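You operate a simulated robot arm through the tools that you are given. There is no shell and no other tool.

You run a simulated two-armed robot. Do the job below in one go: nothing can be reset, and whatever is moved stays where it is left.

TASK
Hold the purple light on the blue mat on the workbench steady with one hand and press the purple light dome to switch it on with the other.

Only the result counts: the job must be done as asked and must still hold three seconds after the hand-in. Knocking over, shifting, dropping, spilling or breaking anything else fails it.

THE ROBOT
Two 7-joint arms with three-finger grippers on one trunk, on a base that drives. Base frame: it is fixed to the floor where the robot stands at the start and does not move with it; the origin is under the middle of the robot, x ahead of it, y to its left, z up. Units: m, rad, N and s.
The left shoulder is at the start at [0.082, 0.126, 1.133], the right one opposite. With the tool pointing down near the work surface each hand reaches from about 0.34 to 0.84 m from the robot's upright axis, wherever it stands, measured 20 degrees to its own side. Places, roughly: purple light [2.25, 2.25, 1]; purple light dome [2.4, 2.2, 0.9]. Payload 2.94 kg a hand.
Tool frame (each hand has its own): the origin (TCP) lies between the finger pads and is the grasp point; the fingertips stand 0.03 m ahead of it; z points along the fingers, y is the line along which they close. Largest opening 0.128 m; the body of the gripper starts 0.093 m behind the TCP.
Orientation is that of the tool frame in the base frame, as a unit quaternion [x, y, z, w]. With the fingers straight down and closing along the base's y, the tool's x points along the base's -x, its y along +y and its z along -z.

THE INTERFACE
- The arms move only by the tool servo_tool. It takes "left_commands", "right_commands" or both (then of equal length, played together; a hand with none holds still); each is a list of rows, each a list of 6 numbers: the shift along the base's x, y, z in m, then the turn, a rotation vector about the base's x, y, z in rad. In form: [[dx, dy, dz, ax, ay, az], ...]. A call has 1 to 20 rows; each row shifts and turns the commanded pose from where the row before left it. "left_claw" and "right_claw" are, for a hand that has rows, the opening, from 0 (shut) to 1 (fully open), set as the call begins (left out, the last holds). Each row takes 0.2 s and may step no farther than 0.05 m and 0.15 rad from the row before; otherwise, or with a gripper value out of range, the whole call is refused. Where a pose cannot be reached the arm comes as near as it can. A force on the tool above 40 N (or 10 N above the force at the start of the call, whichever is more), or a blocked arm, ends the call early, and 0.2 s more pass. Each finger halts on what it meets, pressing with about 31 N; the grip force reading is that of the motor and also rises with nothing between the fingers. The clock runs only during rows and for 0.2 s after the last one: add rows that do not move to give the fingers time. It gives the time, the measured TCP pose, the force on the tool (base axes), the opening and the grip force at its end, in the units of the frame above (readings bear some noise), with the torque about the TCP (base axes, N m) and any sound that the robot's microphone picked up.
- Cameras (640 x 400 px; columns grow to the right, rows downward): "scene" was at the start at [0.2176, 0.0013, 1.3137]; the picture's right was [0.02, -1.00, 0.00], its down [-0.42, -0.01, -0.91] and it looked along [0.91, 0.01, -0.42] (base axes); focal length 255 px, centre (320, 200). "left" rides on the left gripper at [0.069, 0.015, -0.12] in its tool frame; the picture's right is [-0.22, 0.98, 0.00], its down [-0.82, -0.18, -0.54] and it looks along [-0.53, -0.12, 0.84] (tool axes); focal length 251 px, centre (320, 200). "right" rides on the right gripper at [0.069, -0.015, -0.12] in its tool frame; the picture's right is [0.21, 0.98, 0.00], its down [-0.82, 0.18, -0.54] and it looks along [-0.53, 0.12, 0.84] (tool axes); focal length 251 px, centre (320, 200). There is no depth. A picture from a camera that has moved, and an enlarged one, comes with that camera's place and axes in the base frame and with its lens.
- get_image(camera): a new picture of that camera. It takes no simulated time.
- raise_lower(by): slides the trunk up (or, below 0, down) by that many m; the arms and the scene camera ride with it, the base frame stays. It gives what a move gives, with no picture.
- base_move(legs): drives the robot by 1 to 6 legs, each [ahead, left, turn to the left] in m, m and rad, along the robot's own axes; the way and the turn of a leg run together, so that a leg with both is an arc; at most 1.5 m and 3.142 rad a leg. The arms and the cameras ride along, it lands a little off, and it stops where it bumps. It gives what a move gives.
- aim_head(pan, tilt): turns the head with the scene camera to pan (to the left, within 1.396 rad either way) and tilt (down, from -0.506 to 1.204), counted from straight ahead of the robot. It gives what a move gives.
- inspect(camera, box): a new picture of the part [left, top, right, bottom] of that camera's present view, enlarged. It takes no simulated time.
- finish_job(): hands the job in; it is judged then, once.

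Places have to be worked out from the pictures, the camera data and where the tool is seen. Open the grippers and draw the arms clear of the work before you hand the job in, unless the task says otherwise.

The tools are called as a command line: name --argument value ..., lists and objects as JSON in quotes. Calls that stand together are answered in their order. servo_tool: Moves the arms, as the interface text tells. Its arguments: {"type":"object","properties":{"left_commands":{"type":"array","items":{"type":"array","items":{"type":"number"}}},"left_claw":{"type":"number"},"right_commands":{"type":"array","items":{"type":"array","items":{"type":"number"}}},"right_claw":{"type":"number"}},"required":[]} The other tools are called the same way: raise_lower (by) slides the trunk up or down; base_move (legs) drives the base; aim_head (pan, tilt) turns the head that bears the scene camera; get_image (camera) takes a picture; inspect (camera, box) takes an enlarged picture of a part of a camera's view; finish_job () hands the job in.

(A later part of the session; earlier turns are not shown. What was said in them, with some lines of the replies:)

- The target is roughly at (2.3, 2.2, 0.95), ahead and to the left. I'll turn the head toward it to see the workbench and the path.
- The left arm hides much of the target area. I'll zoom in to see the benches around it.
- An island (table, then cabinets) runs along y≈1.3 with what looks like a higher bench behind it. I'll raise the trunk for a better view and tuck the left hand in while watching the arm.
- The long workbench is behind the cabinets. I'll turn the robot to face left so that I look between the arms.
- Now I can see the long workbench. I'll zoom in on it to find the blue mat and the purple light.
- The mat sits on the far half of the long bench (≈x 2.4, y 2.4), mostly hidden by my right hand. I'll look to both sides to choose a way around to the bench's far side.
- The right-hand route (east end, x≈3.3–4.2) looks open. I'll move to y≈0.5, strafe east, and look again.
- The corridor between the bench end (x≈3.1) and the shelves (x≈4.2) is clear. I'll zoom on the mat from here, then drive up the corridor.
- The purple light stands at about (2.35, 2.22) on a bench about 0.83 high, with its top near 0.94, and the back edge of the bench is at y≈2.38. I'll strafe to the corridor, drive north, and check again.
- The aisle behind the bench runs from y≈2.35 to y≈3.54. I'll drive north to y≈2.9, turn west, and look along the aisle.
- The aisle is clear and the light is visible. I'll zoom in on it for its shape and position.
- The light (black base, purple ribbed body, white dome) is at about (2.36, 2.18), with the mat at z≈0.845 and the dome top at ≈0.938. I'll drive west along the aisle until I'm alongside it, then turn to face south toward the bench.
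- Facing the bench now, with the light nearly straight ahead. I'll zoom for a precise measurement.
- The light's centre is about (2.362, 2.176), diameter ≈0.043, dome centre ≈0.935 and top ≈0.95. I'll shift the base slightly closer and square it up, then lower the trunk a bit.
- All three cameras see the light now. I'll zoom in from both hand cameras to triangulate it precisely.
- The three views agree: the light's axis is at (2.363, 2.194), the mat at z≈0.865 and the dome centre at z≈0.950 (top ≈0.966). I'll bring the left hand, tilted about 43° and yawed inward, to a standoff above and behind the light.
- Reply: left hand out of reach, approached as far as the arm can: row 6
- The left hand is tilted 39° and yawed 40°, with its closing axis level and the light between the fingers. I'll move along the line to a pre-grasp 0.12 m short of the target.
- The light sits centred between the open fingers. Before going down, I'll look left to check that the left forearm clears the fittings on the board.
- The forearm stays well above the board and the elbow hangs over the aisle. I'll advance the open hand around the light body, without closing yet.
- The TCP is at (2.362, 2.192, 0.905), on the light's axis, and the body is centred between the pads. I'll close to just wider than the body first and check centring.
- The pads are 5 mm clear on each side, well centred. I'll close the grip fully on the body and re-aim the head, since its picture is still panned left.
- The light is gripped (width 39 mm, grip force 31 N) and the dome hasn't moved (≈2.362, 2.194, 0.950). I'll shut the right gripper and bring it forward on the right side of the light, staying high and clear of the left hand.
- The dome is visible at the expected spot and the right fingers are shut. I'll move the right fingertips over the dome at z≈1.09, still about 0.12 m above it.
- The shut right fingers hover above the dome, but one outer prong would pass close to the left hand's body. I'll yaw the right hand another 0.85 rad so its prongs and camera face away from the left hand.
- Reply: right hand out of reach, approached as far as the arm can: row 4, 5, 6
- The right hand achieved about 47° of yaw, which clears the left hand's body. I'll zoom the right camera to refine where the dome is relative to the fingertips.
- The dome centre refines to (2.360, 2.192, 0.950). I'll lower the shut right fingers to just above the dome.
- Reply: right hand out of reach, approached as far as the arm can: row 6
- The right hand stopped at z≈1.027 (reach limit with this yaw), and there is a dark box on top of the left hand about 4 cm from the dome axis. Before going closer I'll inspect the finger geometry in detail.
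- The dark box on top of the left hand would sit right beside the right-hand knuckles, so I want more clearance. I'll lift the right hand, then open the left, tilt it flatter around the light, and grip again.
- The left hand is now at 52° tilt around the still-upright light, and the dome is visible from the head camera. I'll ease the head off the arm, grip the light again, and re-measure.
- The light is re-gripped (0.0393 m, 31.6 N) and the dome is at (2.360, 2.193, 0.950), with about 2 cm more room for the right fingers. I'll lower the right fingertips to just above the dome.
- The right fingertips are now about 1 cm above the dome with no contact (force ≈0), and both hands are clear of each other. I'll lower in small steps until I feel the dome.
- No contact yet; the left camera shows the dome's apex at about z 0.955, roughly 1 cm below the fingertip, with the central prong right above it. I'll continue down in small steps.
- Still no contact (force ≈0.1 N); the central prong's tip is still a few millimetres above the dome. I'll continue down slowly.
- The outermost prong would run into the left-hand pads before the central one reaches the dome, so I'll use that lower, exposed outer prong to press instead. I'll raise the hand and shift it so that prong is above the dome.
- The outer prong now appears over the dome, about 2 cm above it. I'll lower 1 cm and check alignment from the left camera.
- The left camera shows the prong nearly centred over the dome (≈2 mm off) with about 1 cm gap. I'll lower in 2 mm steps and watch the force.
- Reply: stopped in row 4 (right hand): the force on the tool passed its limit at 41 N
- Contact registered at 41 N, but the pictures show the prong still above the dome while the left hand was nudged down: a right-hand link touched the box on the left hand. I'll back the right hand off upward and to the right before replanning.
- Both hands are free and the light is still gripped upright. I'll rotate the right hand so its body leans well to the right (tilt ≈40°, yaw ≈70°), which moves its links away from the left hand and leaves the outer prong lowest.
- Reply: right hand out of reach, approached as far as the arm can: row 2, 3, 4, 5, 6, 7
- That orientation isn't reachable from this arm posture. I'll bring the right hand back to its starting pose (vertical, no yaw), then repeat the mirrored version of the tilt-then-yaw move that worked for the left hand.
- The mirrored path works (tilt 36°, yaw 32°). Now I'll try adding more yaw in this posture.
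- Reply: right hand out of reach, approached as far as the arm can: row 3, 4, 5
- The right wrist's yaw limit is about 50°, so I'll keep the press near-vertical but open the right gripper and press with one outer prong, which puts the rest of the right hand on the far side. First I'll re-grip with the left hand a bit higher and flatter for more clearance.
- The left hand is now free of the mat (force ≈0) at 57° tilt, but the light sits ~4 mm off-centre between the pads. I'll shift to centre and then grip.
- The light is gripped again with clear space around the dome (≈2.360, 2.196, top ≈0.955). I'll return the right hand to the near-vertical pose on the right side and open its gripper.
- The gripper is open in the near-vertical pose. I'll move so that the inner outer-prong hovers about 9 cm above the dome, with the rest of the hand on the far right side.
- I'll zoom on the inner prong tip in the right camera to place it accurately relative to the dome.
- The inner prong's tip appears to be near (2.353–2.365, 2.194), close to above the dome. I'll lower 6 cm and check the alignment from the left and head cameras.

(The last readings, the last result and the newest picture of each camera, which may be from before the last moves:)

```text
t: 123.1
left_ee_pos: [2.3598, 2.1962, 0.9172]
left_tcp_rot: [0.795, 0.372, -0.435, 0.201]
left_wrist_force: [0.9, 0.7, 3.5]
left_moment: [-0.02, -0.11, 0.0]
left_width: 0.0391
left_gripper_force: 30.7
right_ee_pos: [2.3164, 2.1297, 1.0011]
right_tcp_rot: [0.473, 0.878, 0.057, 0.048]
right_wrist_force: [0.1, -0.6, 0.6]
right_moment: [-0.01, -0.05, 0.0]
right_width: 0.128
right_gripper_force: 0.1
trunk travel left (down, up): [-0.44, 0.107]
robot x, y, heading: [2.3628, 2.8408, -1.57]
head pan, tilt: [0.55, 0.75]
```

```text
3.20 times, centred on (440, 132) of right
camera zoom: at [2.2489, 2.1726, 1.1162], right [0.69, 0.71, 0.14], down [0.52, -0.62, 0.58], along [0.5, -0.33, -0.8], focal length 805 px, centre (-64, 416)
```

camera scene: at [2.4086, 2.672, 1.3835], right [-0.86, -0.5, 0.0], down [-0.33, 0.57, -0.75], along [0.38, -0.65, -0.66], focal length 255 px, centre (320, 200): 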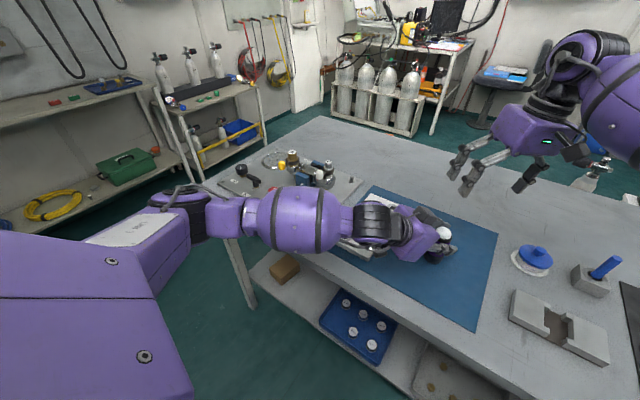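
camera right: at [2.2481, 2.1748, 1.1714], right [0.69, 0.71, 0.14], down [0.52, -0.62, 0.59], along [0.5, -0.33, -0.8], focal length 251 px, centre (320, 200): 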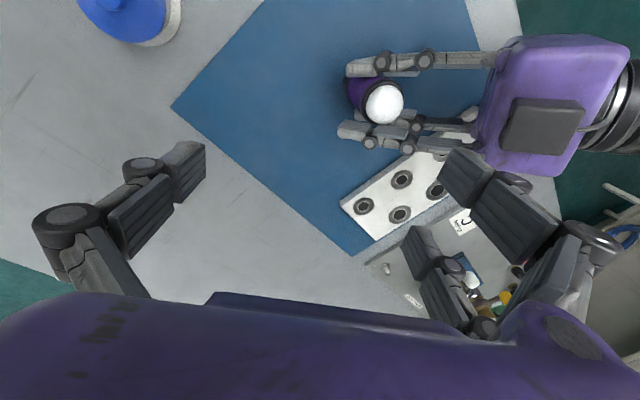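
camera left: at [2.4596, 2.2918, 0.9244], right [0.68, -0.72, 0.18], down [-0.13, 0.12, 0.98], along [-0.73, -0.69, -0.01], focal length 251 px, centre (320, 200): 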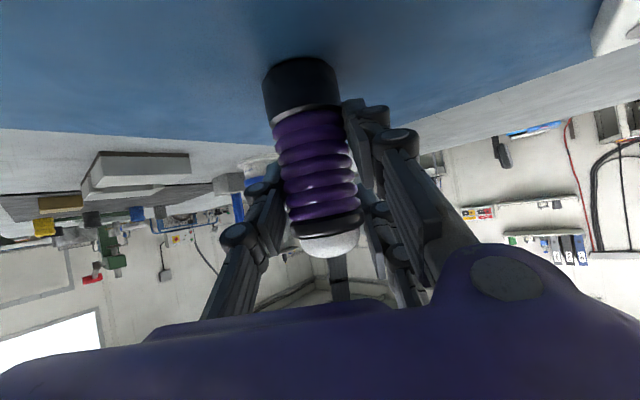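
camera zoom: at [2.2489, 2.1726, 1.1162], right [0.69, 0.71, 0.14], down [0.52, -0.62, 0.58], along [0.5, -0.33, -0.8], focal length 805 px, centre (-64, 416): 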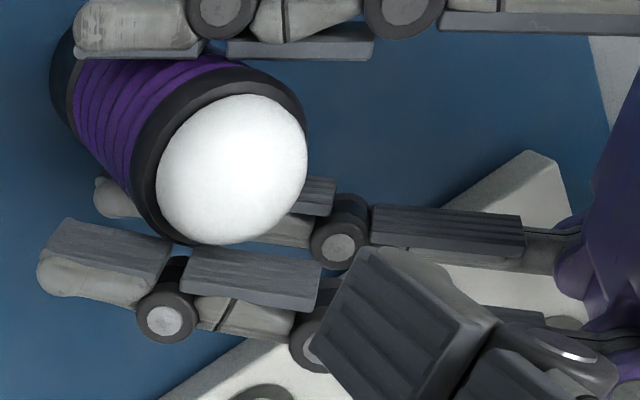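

The prong tip is at about (2.355, 2.192), z≈1.00, just a few millimetres off the dome axis. I'll shift 2–3 mm toward it and lower another 3.3 cm.

servo_tool --right_commands '[[0.0015, 0.0015, -0.011, 0, 0, 0], [0.0015, 0.0015, -0.011, 0, 0, 0], [0, 0, -0.011, 0, 0, 0], [0, 0, 0, 0, 0, 0]]'

inspect --camera "left" --box '[220, 200, 420, 325]'

inspect --camera "scene" --box '[416, 190, 496, 240]'

inspect --camera "right" --box '[340, 70, 540, 195]'

```text
t: 124.1
left_ee_pos: [2.3603, 2.1952, 0.9178]
left_tcp_rot: [0.795, 0.372, -0.435, 0.201]
left_wrist_force: [0.6, -0.8, 2.4]
left_moment: [-0.08, -0.14, -0.01]
left_width: 0.0391
left_gripper_force: 31.2
right_ee_pos: [2.3188, 2.1328, 0.9658]
right_tcp_rot: [0.473, 0.878, 0.058, 0.048]
right_wrist_force: [0.0, -0.7, -0.2]
right_moment: [-0.01, 0.02, -0.02]
right_width: 0.128
right_gripper_force: 0.0
trunk travel left (down, up): [-0.44, 0.107]
robot x, y, heading: [2.3664, 2.8403, -1.57]
head pan, tilt: [0.55, 0.75]
```

```text
3.20 times, centred on (320, 262) of left
camera zoom: at [2.4595, 2.2918, 0.9244], right [0.68, -0.72, 0.18], down [-0.13, 0.12, 0.98], along [-0.73, -0.69, -0.01], focal length 805 px, centre (320, 0)
```

zoom: 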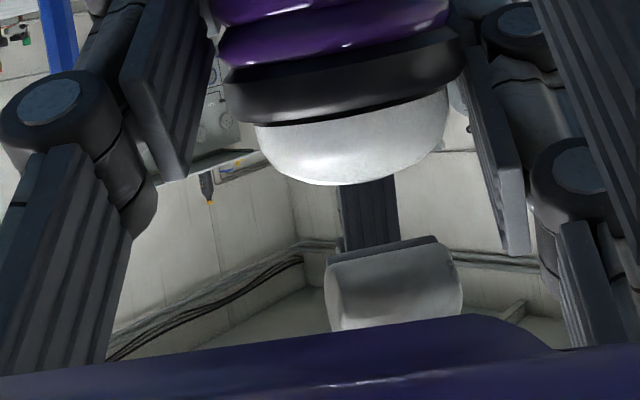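

```text
8.00 times, centred on (456, 215) of scene
camera zoom: at [2.4096, 2.6717, 1.3833], right [-0.86, -0.51, 0.0], down [-0.33, 0.57, -0.75], along [0.38, -0.65, -0.66], focal length 2039 px, centre (-768, 80)
```

zoom: 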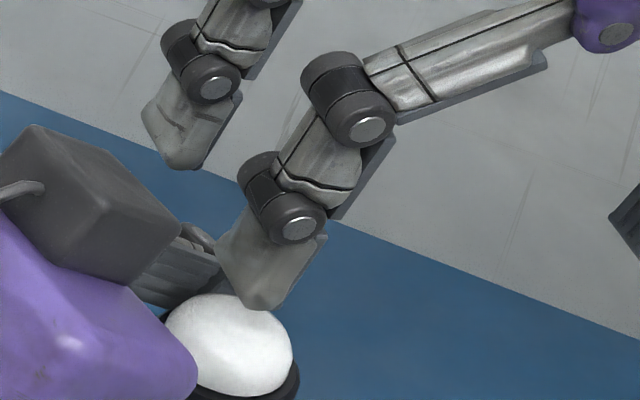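

```text
3.20 times, centred on (440, 132) of right
camera zoom: at [2.2515, 2.176, 1.0823], right [0.69, 0.71, 0.14], down [0.52, -0.62, 0.58], along [0.5, -0.33, -0.8], focal length 805 px, centre (-64, 416)
```

zoom: 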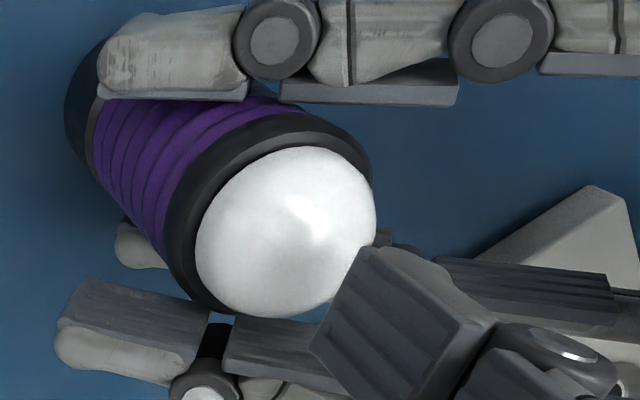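

The prong is ~1.1 cm above the dome and the views suggest shifting it about 6 mm along the hand's x to centre it. I'll make that shift and lower 7 mm.

servo_tool --right_commands '[[-0.0015, 0.0025, 0, 0, 0, 0], [-0.0015, 0.0025, -0.003, 0, 0, 0], [0, 0, -0.004, 0, 0, 0], [0, 0, 0, 0, 0, 0]]'

inspect --camera "left" --box '[220, 200, 420, 325]'

inspect --camera "scene" --box '[416, 190, 496, 240]'

inspect --camera "right" --box '[340, 70, 540, 195]'

```text
t: 125.1
left_ee_pos: [2.3611, 2.196, 0.918]
left_tcp_rot: [0.794, 0.374, -0.434, 0.202]
left_wrist_force: [0.6, -1.8, 3.0]
left_moment: [-0.14, -0.12, 0.0]
left_width: 0.0393
left_gripper_force: 30.6
right_ee_pos: [2.3156, 2.1394, 0.9603]
right_tcp_rot: [0.472, 0.878, 0.058, 0.047]
right_wrist_force: [-0.6, 0.8, -0.3]
right_moment: [-0.05, -0.01, -0.04]
right_width: 0.1281
right_gripper_force: 0.1
trunk travel left (down, up): [-0.44, 0.107]
robot x, y, heading: [2.365, 2.8375, -1.57]
head pan, tilt: [0.55, 0.75]
```

```text
3.20 times, centred on (320, 262) of left
camera zoom: at [2.4595, 2.2918, 0.9244], right [0.68, -0.72, 0.18], down [-0.13, 0.12, 0.98], along [-0.73, -0.69, -0.01], focal length 805 px, centre (320, 0)
```

zoom: 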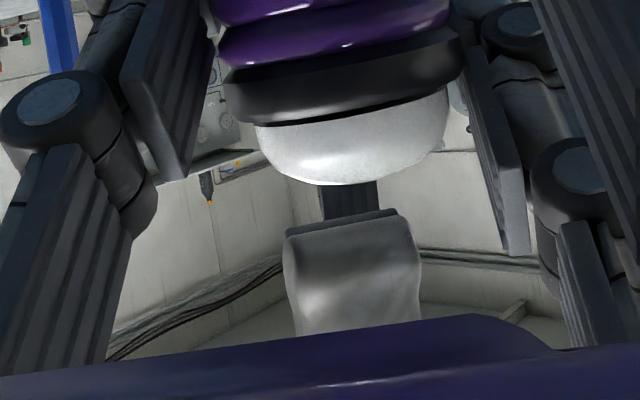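

```text
8.00 times, centred on (456, 215) of scene
camera zoom: at [2.4096, 2.6717, 1.3833], right [-0.86, -0.51, 0.0], down [-0.33, 0.57, -0.75], along [0.38, -0.65, -0.66], focal length 2039 px, centre (-768, 80)
```

zoom: 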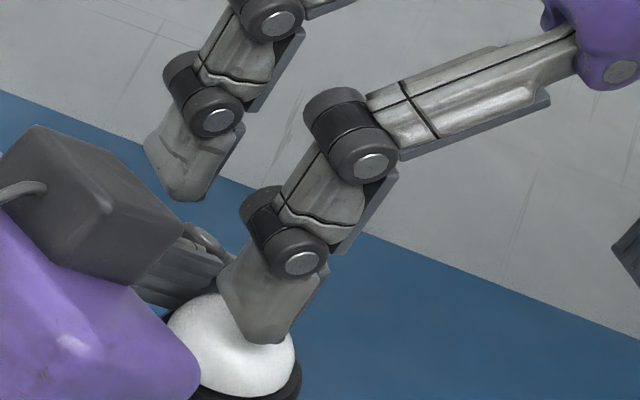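

```text
3.20 times, centred on (440, 132) of right
camera zoom: at [2.2486, 2.1815, 1.0759], right [0.69, 0.71, 0.14], down [0.52, -0.62, 0.58], along [0.5, -0.33, -0.8], focal length 805 px, centre (-64, 416)
```

zoom: 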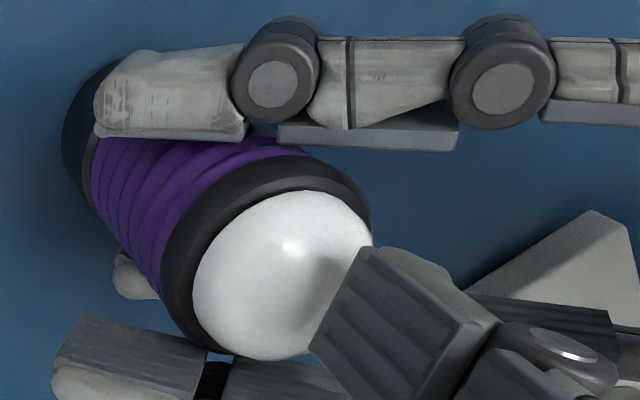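

Triangulation puts the prong's end face at (2.361, 2.201, 0.963), over the dome centre at (2.361, 2.195) with ~8 mm gap. I'll shift 3 mm to centre it and lower gently until contact.

servo_tool --right_commands '[[0, -0.003, -0.002, 0, 0, 0], [0, 0, -0.002, 0, 0, 0], [0, 0, -0.002, 0, 0, 0], [0, 0, 0, 0, 0, 0]]'

inspect --camera "left" --box '[220, 200, 420, 325]'

inspect --camera "scene" --box '[416, 190, 496, 240]'

```text
t: 126.1
left_ee_pos: [2.3603, 2.1959, 0.9175]
left_tcp_rot: [0.794, 0.373, -0.435, 0.202]
left_wrist_force: [0.7, -1.3, 3.5]
left_moment: [-0.16, -0.12, 0.01]
left_width: 0.0392
left_gripper_force: 31.1
right_ee_pos: [2.3158, 2.1361, 0.9554]
right_tcp_rot: [0.474, 0.877, 0.059, 0.047]
right_wrist_force: [-0.4, 0.3, -0.3]
right_moment: [0.05, 0.02, -0.04]
right_width: 0.128
right_gripper_force: 0.1
trunk travel left (down, up): [-0.44, 0.107]
robot x, y, heading: [2.3627, 2.8334, -1.57]
head pan, tilt: [0.55, 0.75]
```

```text
3.20 times, centred on (320, 262) of left
camera zoom: at [2.4595, 2.2918, 0.9244], right [0.68, -0.72, 0.18], down [-0.13, 0.12, 0.98], along [-0.73, -0.69, -0.01], focal length 805 px, centre (320, 0)
```

zoom: 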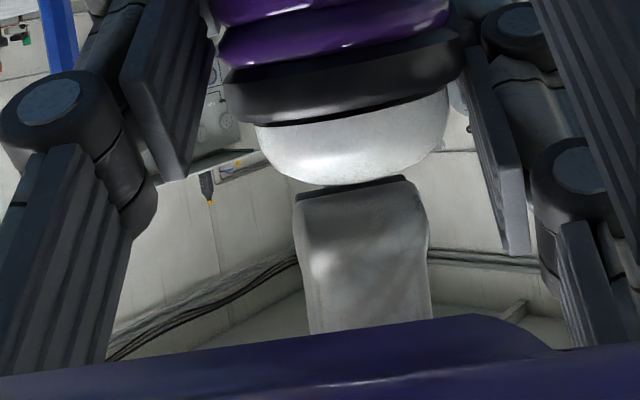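

```text
8.00 times, centred on (456, 215) of scene
camera zoom: at [2.4097, 2.6718, 1.3833], right [-0.86, -0.51, 0.0], down [-0.33, 0.57, -0.75], along [0.38, -0.65, -0.66], focal length 2039 px, centre (-768, 80)
```

zoom: 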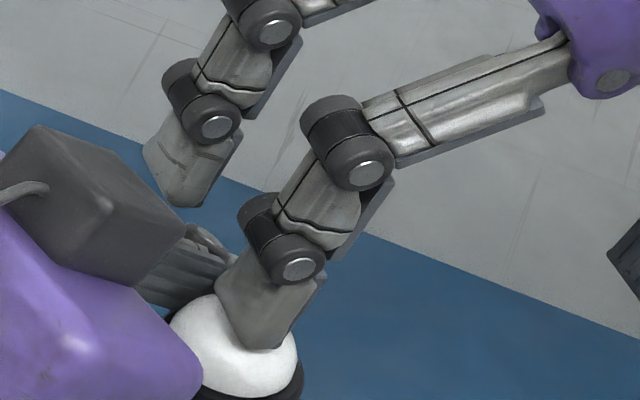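

The prong tip is now right at the dome's apex with no force yet. I'll press down in 1.5 mm steps.

servo_tool --right_commands '[[0, 0, -0.0015, 0, 0, 0], [0, 0, -0.0015, 0, 0, 0], [0, 0, -0.0015, 0, 0, 0], [0, 0, 0, 0, 0, 0]]'

inspect --camera "left" --box '[220, 200, 420, 325]'

inspect --camera "scene" --box '[416, 190, 496, 240]'

```text
t: 127.1
left_ee_pos: [2.3601, 2.1958, 0.9168]
left_tcp_rot: [0.795, 0.372, -0.436, 0.2]
left_wrist_force: [0.3, -2.1, 2.8]
left_moment: [-0.22, -0.19, 0.0]
left_width: 0.0395
left_gripper_force: 30.7
right_ee_pos: [2.3151, 2.1348, 0.9509]
right_tcp_rot: [0.473, 0.878, 0.059, 0.048]
right_wrist_force: [0.6, -1.0, 2.3]
right_moment: [0.14, -0.09, -0.04]
right_width: 0.1279
right_gripper_force: 0.0
trunk travel left (down, up): [-0.44, 0.107]
robot x, y, heading: [2.3664, 2.8382, -1.571]
head pan, tilt: [0.55, 0.75]
heard: click
```

```text
3.20 times, centred on (320, 262) of left
camera zoom: at [2.4595, 2.2918, 0.9244], right [0.68, -0.72, 0.18], down [-0.13, 0.12, 0.98], along [-0.73, -0.69, -0.01], focal length 805 px, centre (320, 0)
```

zoom: 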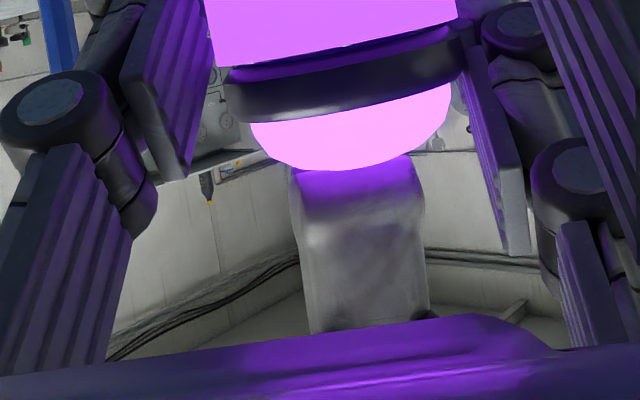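

```text
8.00 times, centred on (456, 215) of scene
camera zoom: at [2.4098, 2.6719, 1.3833], right [-0.86, -0.51, 0.0], down [-0.33, 0.57, -0.75], along [0.38, -0.65, -0.66], focal length 2039 px, centre (-768, 80)
```

zoom: 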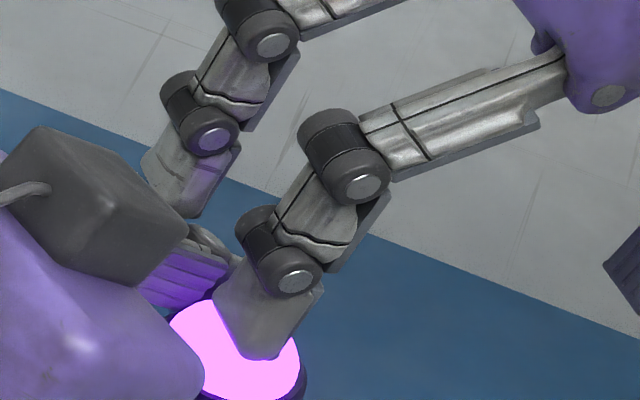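

A click was heard and the light is glowing purple: it is on. I'll lift the right hand straight up and away.

servo_tool --right_commands '[[0, 0, 0.004, 0, 0, 0], [0, 0, 0.012, 0, 0, 0], [0, 0, 0.025, 0, 0, 0], [0, 0, 0.03, 0, 0, 0], [-0.01, 0, 0.04, 0, 0, 0], [-0.03, 0.01, 0.03, 0, 0, 0], [-0.03, 0.02, 0.02, 0, 0, 0], [0, 0, 0, 0, 0, 0]]'

get_image --camera "left"

get_image --camera "right"

get_image --camera "scene"

```text
t: 128.9
left_ee_pos: [2.3607, 2.196, 0.9164]
left_tcp_rot: [0.795, 0.372, -0.437, 0.2]
left_wrist_force: [-0.4, -0.1, 4.5]
left_moment: [-0.07, -0.06, 0.05]
left_width: 0.0394
left_gripper_force: 31.3
right_ee_pos: [2.2435, 2.1642, 1.1143]
right_tcp_rot: [0.473, 0.878, 0.059, 0.046]
right_wrist_force: [0.4, 0.5, 0.9]
right_moment: [-0.03, 0.03, 0.01]
right_width: 0.1282
right_gripper_force: 0.1
trunk travel left (down, up): [-0.44, 0.107]
robot x, y, heading: [2.3643, 2.8379, -1.566]
head pan, tilt: [0.55, 0.75]
```

```text
taken
camera left: at [2.4596, 2.292, 0.9243], right [0.68, -0.72, 0.17], down [-0.13, 0.12, 0.98], along [-0.73, -0.69, -0.01], focal length 251 px, centre (320, 200)
```

left: 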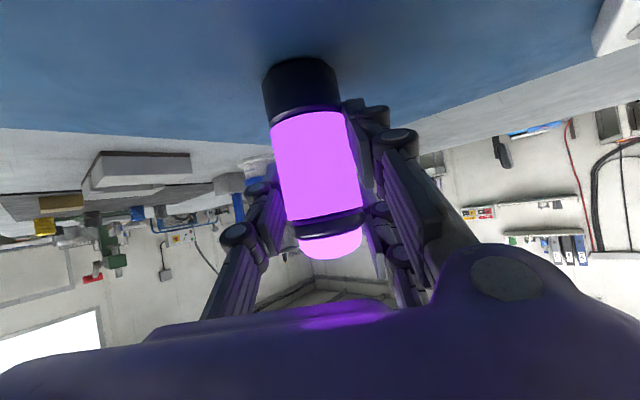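

```text
taken
camera right: at [2.1775, 2.2074, 1.2292], right [0.69, 0.71, 0.14], down [0.52, -0.62, 0.58], along [0.5, -0.33, -0.8], focal length 251 px, centre (320, 200)
```

right: 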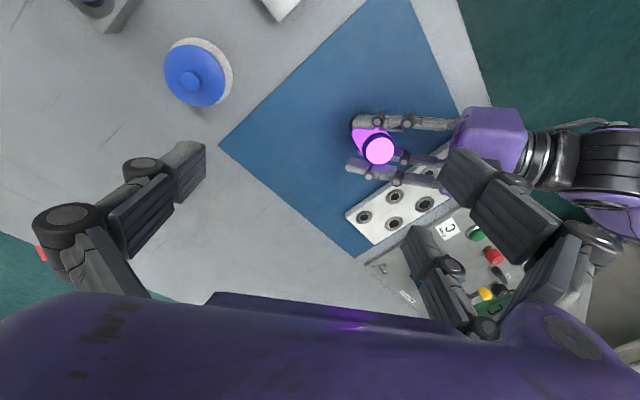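

```text
taken
camera scene: at [2.4105, 2.6718, 1.3832], right [-0.86, -0.51, 0.0], down [-0.34, 0.57, -0.75], along [0.38, -0.65, -0.66], focal length 255 px, centre (320, 200)
```

scene: 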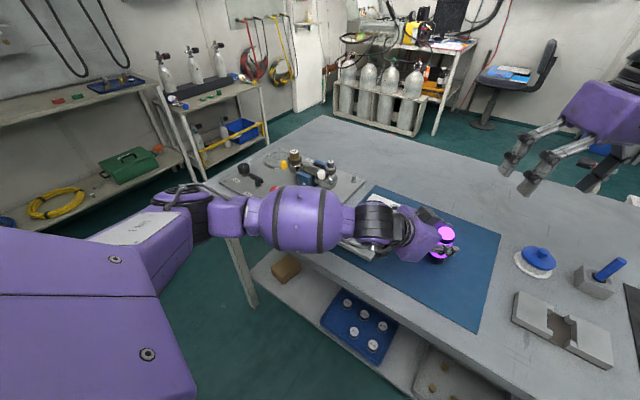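

The light stays on after release of the press. I'll first move the right hand back out of the way, then open the left gripper.

servo_tool --right_commands '[[-0.01, 0.035, 0.025, 0.017, 0.01, -0.1], [-0.01, 0.035, 0.025, 0.017, 0.02, -0.1], [-0.01, 0.035, 0.025, 0, 0.03, -0.1], [-0.01, 0.035, 0.025, 0, 0.03, -0.1], [-0.01, 0.035, 0.025, 0, 0.03, -0.1], [0, 0.035, 0.025, 0, 0, 0]]'

servo_tool --left_commands '[[0, 0, 0, 0, 0, 0], [0, 0, 0, 0, 0, 0], [0, 0, 0, 0, 0, 0]]' --left_claw 0.6

get_image --camera "left"

```text
t: 130.3
left_ee_pos: [2.3615, 2.1971, 0.9176]
left_tcp_rot: [0.794, 0.373, -0.435, 0.202]
left_wrist_force: [2.6, 5.0, 4.9]
left_moment: [0.21, -0.28, 0.08]
left_width: 0.0393
left_gripper_force: 31.2
right_ee_pos: [2.1948, 2.3746, 1.2625]
right_tcp_rot: [0.68, 0.733, 0.029, 0.003]
right_wrist_force: [1.1, 0.7, -0.5]
right_moment: [0.01, -0.04, -0.01]
right_width: 0.128
right_gripper_force: 0.1
trunk travel left (down, up): [-0.44, 0.107]
robot x, y, heading: [2.3646, 2.8433, -1.575]
head pan, tilt: [0.55, 0.75]
```

```text
t: 131.1
left_ee_pos: [2.3596, 2.1959, 0.9174]
left_tcp_rot: [0.794, 0.373, -0.435, 0.201]
left_wrist_force: [0.3, -0.2, 0.1]
left_moment: [0.0, -0.05, 0.0]
left_width: 0.0768
left_gripper_force: 0.0
right_ee_pos: [2.1947, 2.3742, 1.2625]
right_tcp_rot: [0.68, 0.733, 0.03, 0.004]
right_wrist_force: [0.8, 0.5, 0.2]
right_moment: [0.03, 0.0, -0.01]
right_width: 0.128
right_gripper_force: 0.1
trunk travel left (down, up): [-0.44, 0.107]
robot x, y, heading: [2.3654, 2.8359, -1.573]
head pan, tilt: [0.55, 0.75]
```

```text
taken
camera left: at [2.4595, 2.2916, 0.9241], right [0.68, -0.72, 0.18], down [-0.13, 0.12, 0.98], along [-0.73, -0.69, -0.01], focal length 251 px, centre (320, 200)
```

left: 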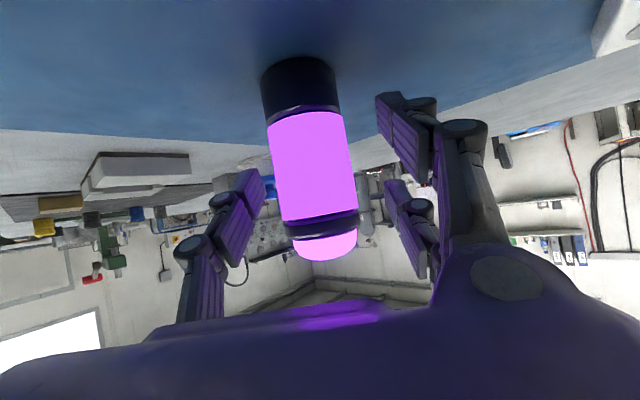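

The light stands upright and lit with the left fingers open. I'll withdraw the left hand straight back along its approach line and up.

servo_tool --left_commands '[[0.008, 0.0097, 0.0081, 0, 0, 0], [0.0108, 0.0129, 0.0108, 0, 0, 0], [0.0135, 0.016, 0.0135, 0, 0, 0], [0.0162, 0.0193, 0.0162, 0, 0, 0], [0.0162, 0.0193, 0.022, 0, 0, 0], [0.0162, 0.015, 0.03, 0, 0, 0], [0.01, 0.01, 0.035, 0, 0, 0], [0.0, 0.01, 0.04, 0, 0, 0], [0, 0, 0, 0, 0, 0]]'

get_image --camera "left"

get_image --camera "scene"

get_image --camera "right"

```text
t: 133.1
left_ee_pos: [2.4522, 2.3102, 1.0934]
left_tcp_rot: [0.795, 0.373, -0.435, 0.2]
left_wrist_force: [0.2, -0.3, -0.1]
left_moment: [-0.01, -0.01, -0.02]
left_width: 0.0767
left_gripper_force: 0.0
right_ee_pos: [2.1944, 2.373, 1.2625]
right_tcp_rot: [0.679, 0.733, 0.029, 0.004]
right_wrist_force: [-0.1, -0.4, -0.3]
right_moment: [0.03, 0.04, 0.03]
right_width: 0.128
right_gripper_force: 0.0
trunk travel left (down, up): [-0.44, 0.107]
robot x, y, heading: [2.3702, 2.8399, -1.571]
head pan, tilt: [0.55, 0.75]
```

```text
taken
camera left: at [2.5516, 2.4058, 1.1006], right [0.68, -0.72, 0.17], down [-0.13, 0.12, 0.98], along [-0.73, -0.69, -0.01], focal length 251 px, centre (320, 200)
```

left: 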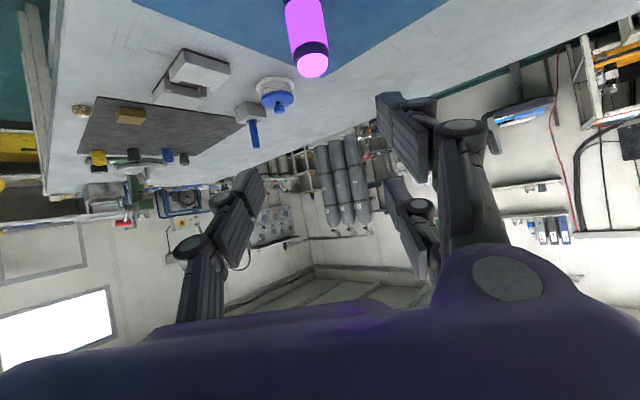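

```text
taken
camera scene: at [2.4105, 2.673, 1.3804], right [-0.85, -0.52, 0.0], down [-0.36, 0.58, -0.73], along [0.38, -0.62, -0.68], focal length 255 px, centre (320, 200)
```

scene: 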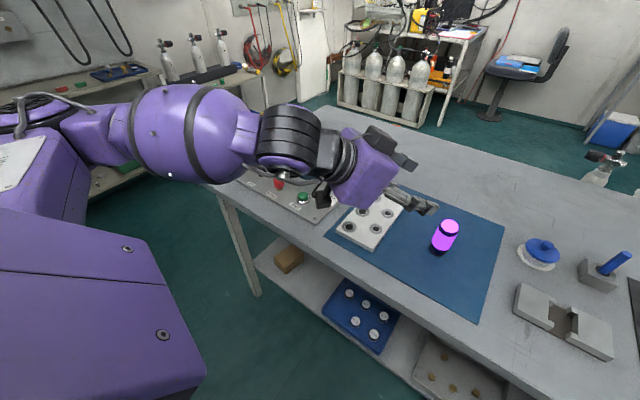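

```text
taken
camera right: at [2.1681, 2.4365, 1.3844], right [0.96, 0.29, 0.06], down [0.22, -0.83, 0.52], along [0.19, -0.48, -0.85], focal length 251 px, centre (320, 200)
```

right: 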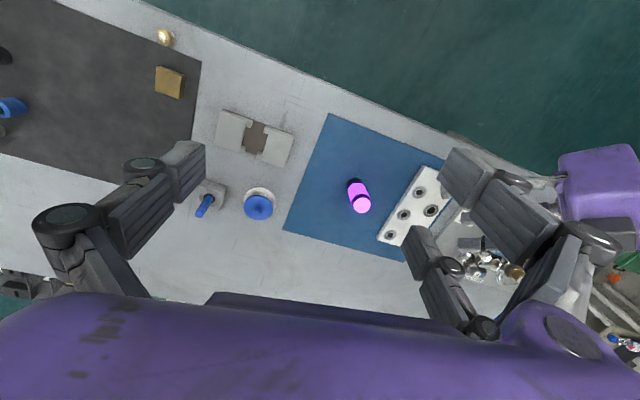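

The light is upright, lit, and everything around it is undisturbed. I'll draw the left arm further back and up to be fully clear.

servo_tool --left_commands '[[0.009, 0.013, 0.018, 0, 0, 0.14], [0.009, 0.013, 0.018, 0, 0, 0.14], [0.009, 0.013, 0.018, 0, 0, 0.14], [0.009, 0.013, 0.018, 0, 0, 0.14], [0.009, 0.013, 0.018, 0, 0, 0.14], [0.008, 0.012, 0.018, 0.12, 0, 0], [0.008, 0.012, 0.018, 0.12, 0, 0], [0.008, 0.012, 0.018, 0.12, 0, 0], [0.008, 0.012, 0.018, 0.12, 0, 0], [0.008, 0.012, 0.018, 0.12, 0, 0], [0.008, 0.012, 0.018, 0.12, 0, 0]]' --left_claw 1.0

aim_head --pan 0.0 --tilt 0.75

get_image --camera "scene"

inspect --camera "right" --box '[260, 120, 500, 270]'

```text
t: 135.5
left_ee_pos: [2.5272, 2.3544, 1.2623]
left_tcp_rot: [0.745, 0.646, -0.152, 0.071]
left_wrist_force: [-0.3, 0.2, -0.9]
left_moment: [-0.04, 0.03, -0.02]
left_width: 0.1276
left_gripper_force: 0.1
left hand out of reach, approached as far as the arm can: row 1, 2, 3, 4, 5
right_ee_pos: [2.1944, 2.373, 1.2628]
right_tcp_rot: [0.679, 0.733, 0.03, 0.004]
right_wrist_force: [0.1, 0.4, 0.1]
right_moment: [-0.03, -0.02, 0.01]
right_width: 0.128
right_gripper_force: 0.1
trunk travel left (down, up): [-0.44, 0.107]
robot x, y, heading: [2.367, 2.8377, -1.57]
head pan, tilt: [0.55, 0.75]
```

```text
t: 136.5
left_ee_pos: [2.5282, 2.3537, 1.2604]
left_tcp_rot: [0.745, 0.645, -0.153, 0.072]
left_wrist_force: [0.9, -0.4, 0.0]
left_moment: [0.01, 0.01, -0.01]
left_width: 0.1281
left_gripper_force: 0.1
right_ee_pos: [2.194, 2.3732, 1.2621]
right_tcp_rot: [0.679, 0.733, 0.03, 0.004]
right_wrist_force: [0.3, 1.6, 0.0]
right_moment: [-0.01, 0.03, 0.03]
right_width: 0.1277
right_gripper_force: 0.1
trunk travel left (down, up): [-0.44, 0.107]
robot x, y, heading: [2.3676, 2.8395, -1.571]
head pan, tilt: [0.0, 0.75]
```

```text
taken
camera scene: at [2.367, 2.6613, 1.3805], right [-1.0, 0.0, 0.0], down [0.0, 0.68, -0.73], along [0.0, -0.73, -0.68], focal length 255 px, centre (320, 200)
```

scene: 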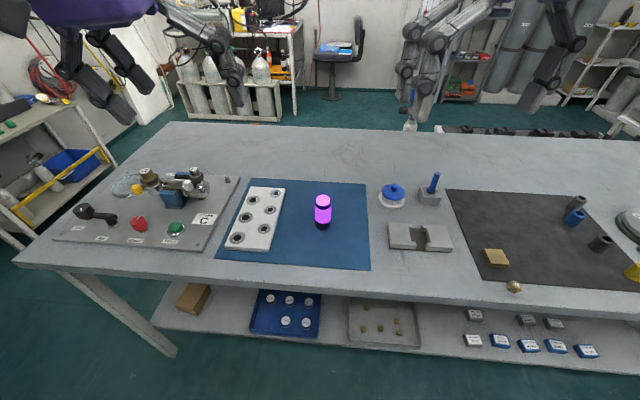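

```text
2.67 times, centred on (380, 195) of right
camera zoom: at [2.168, 2.4369, 1.3845], right [0.96, 0.29, 0.06], down [0.22, -0.83, 0.52], along [0.2, -0.48, -0.85], focal length 670 px, centre (160, 213)
```

zoom: 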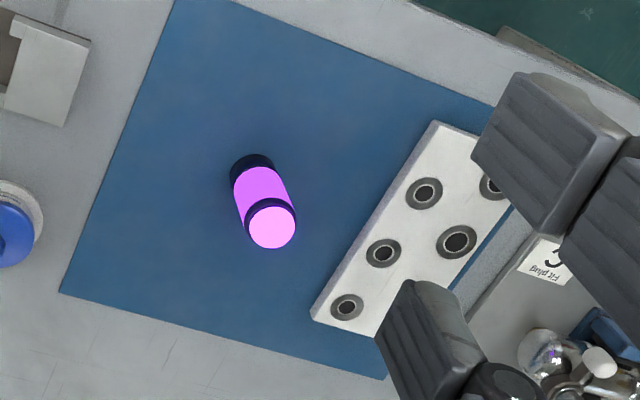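

The purple light is standing on the blue mat, lit, with every other item where it was at the start. Both grippers are open and both arms are clear, so I'm handing in the job.

finish_job

```text
The job is handed in.
```

The purple light is on. It is standing upright on the blue mat, and I handed the job in. I held it steady with the left hand and pressed the dome with the right. A click was heard and the light glowed purple, and it was still on in the last pictures before hand-in.

- **Hands touched once:** on an earlier attempt at the press, the right hand bumped the left hand and the force limit stopped it at 41 N. The light stayed gripped and upright. I backed off, took a new grip and pressed again from a clearer angle.
- **Light position:** re-gripping may have moved the light a few millimetres on the mat.
- **Other items:** nothing else on the bench looked moved in the final pictures.
- **Arms:** both grippers are open and both arms are drawn clear of the bench.
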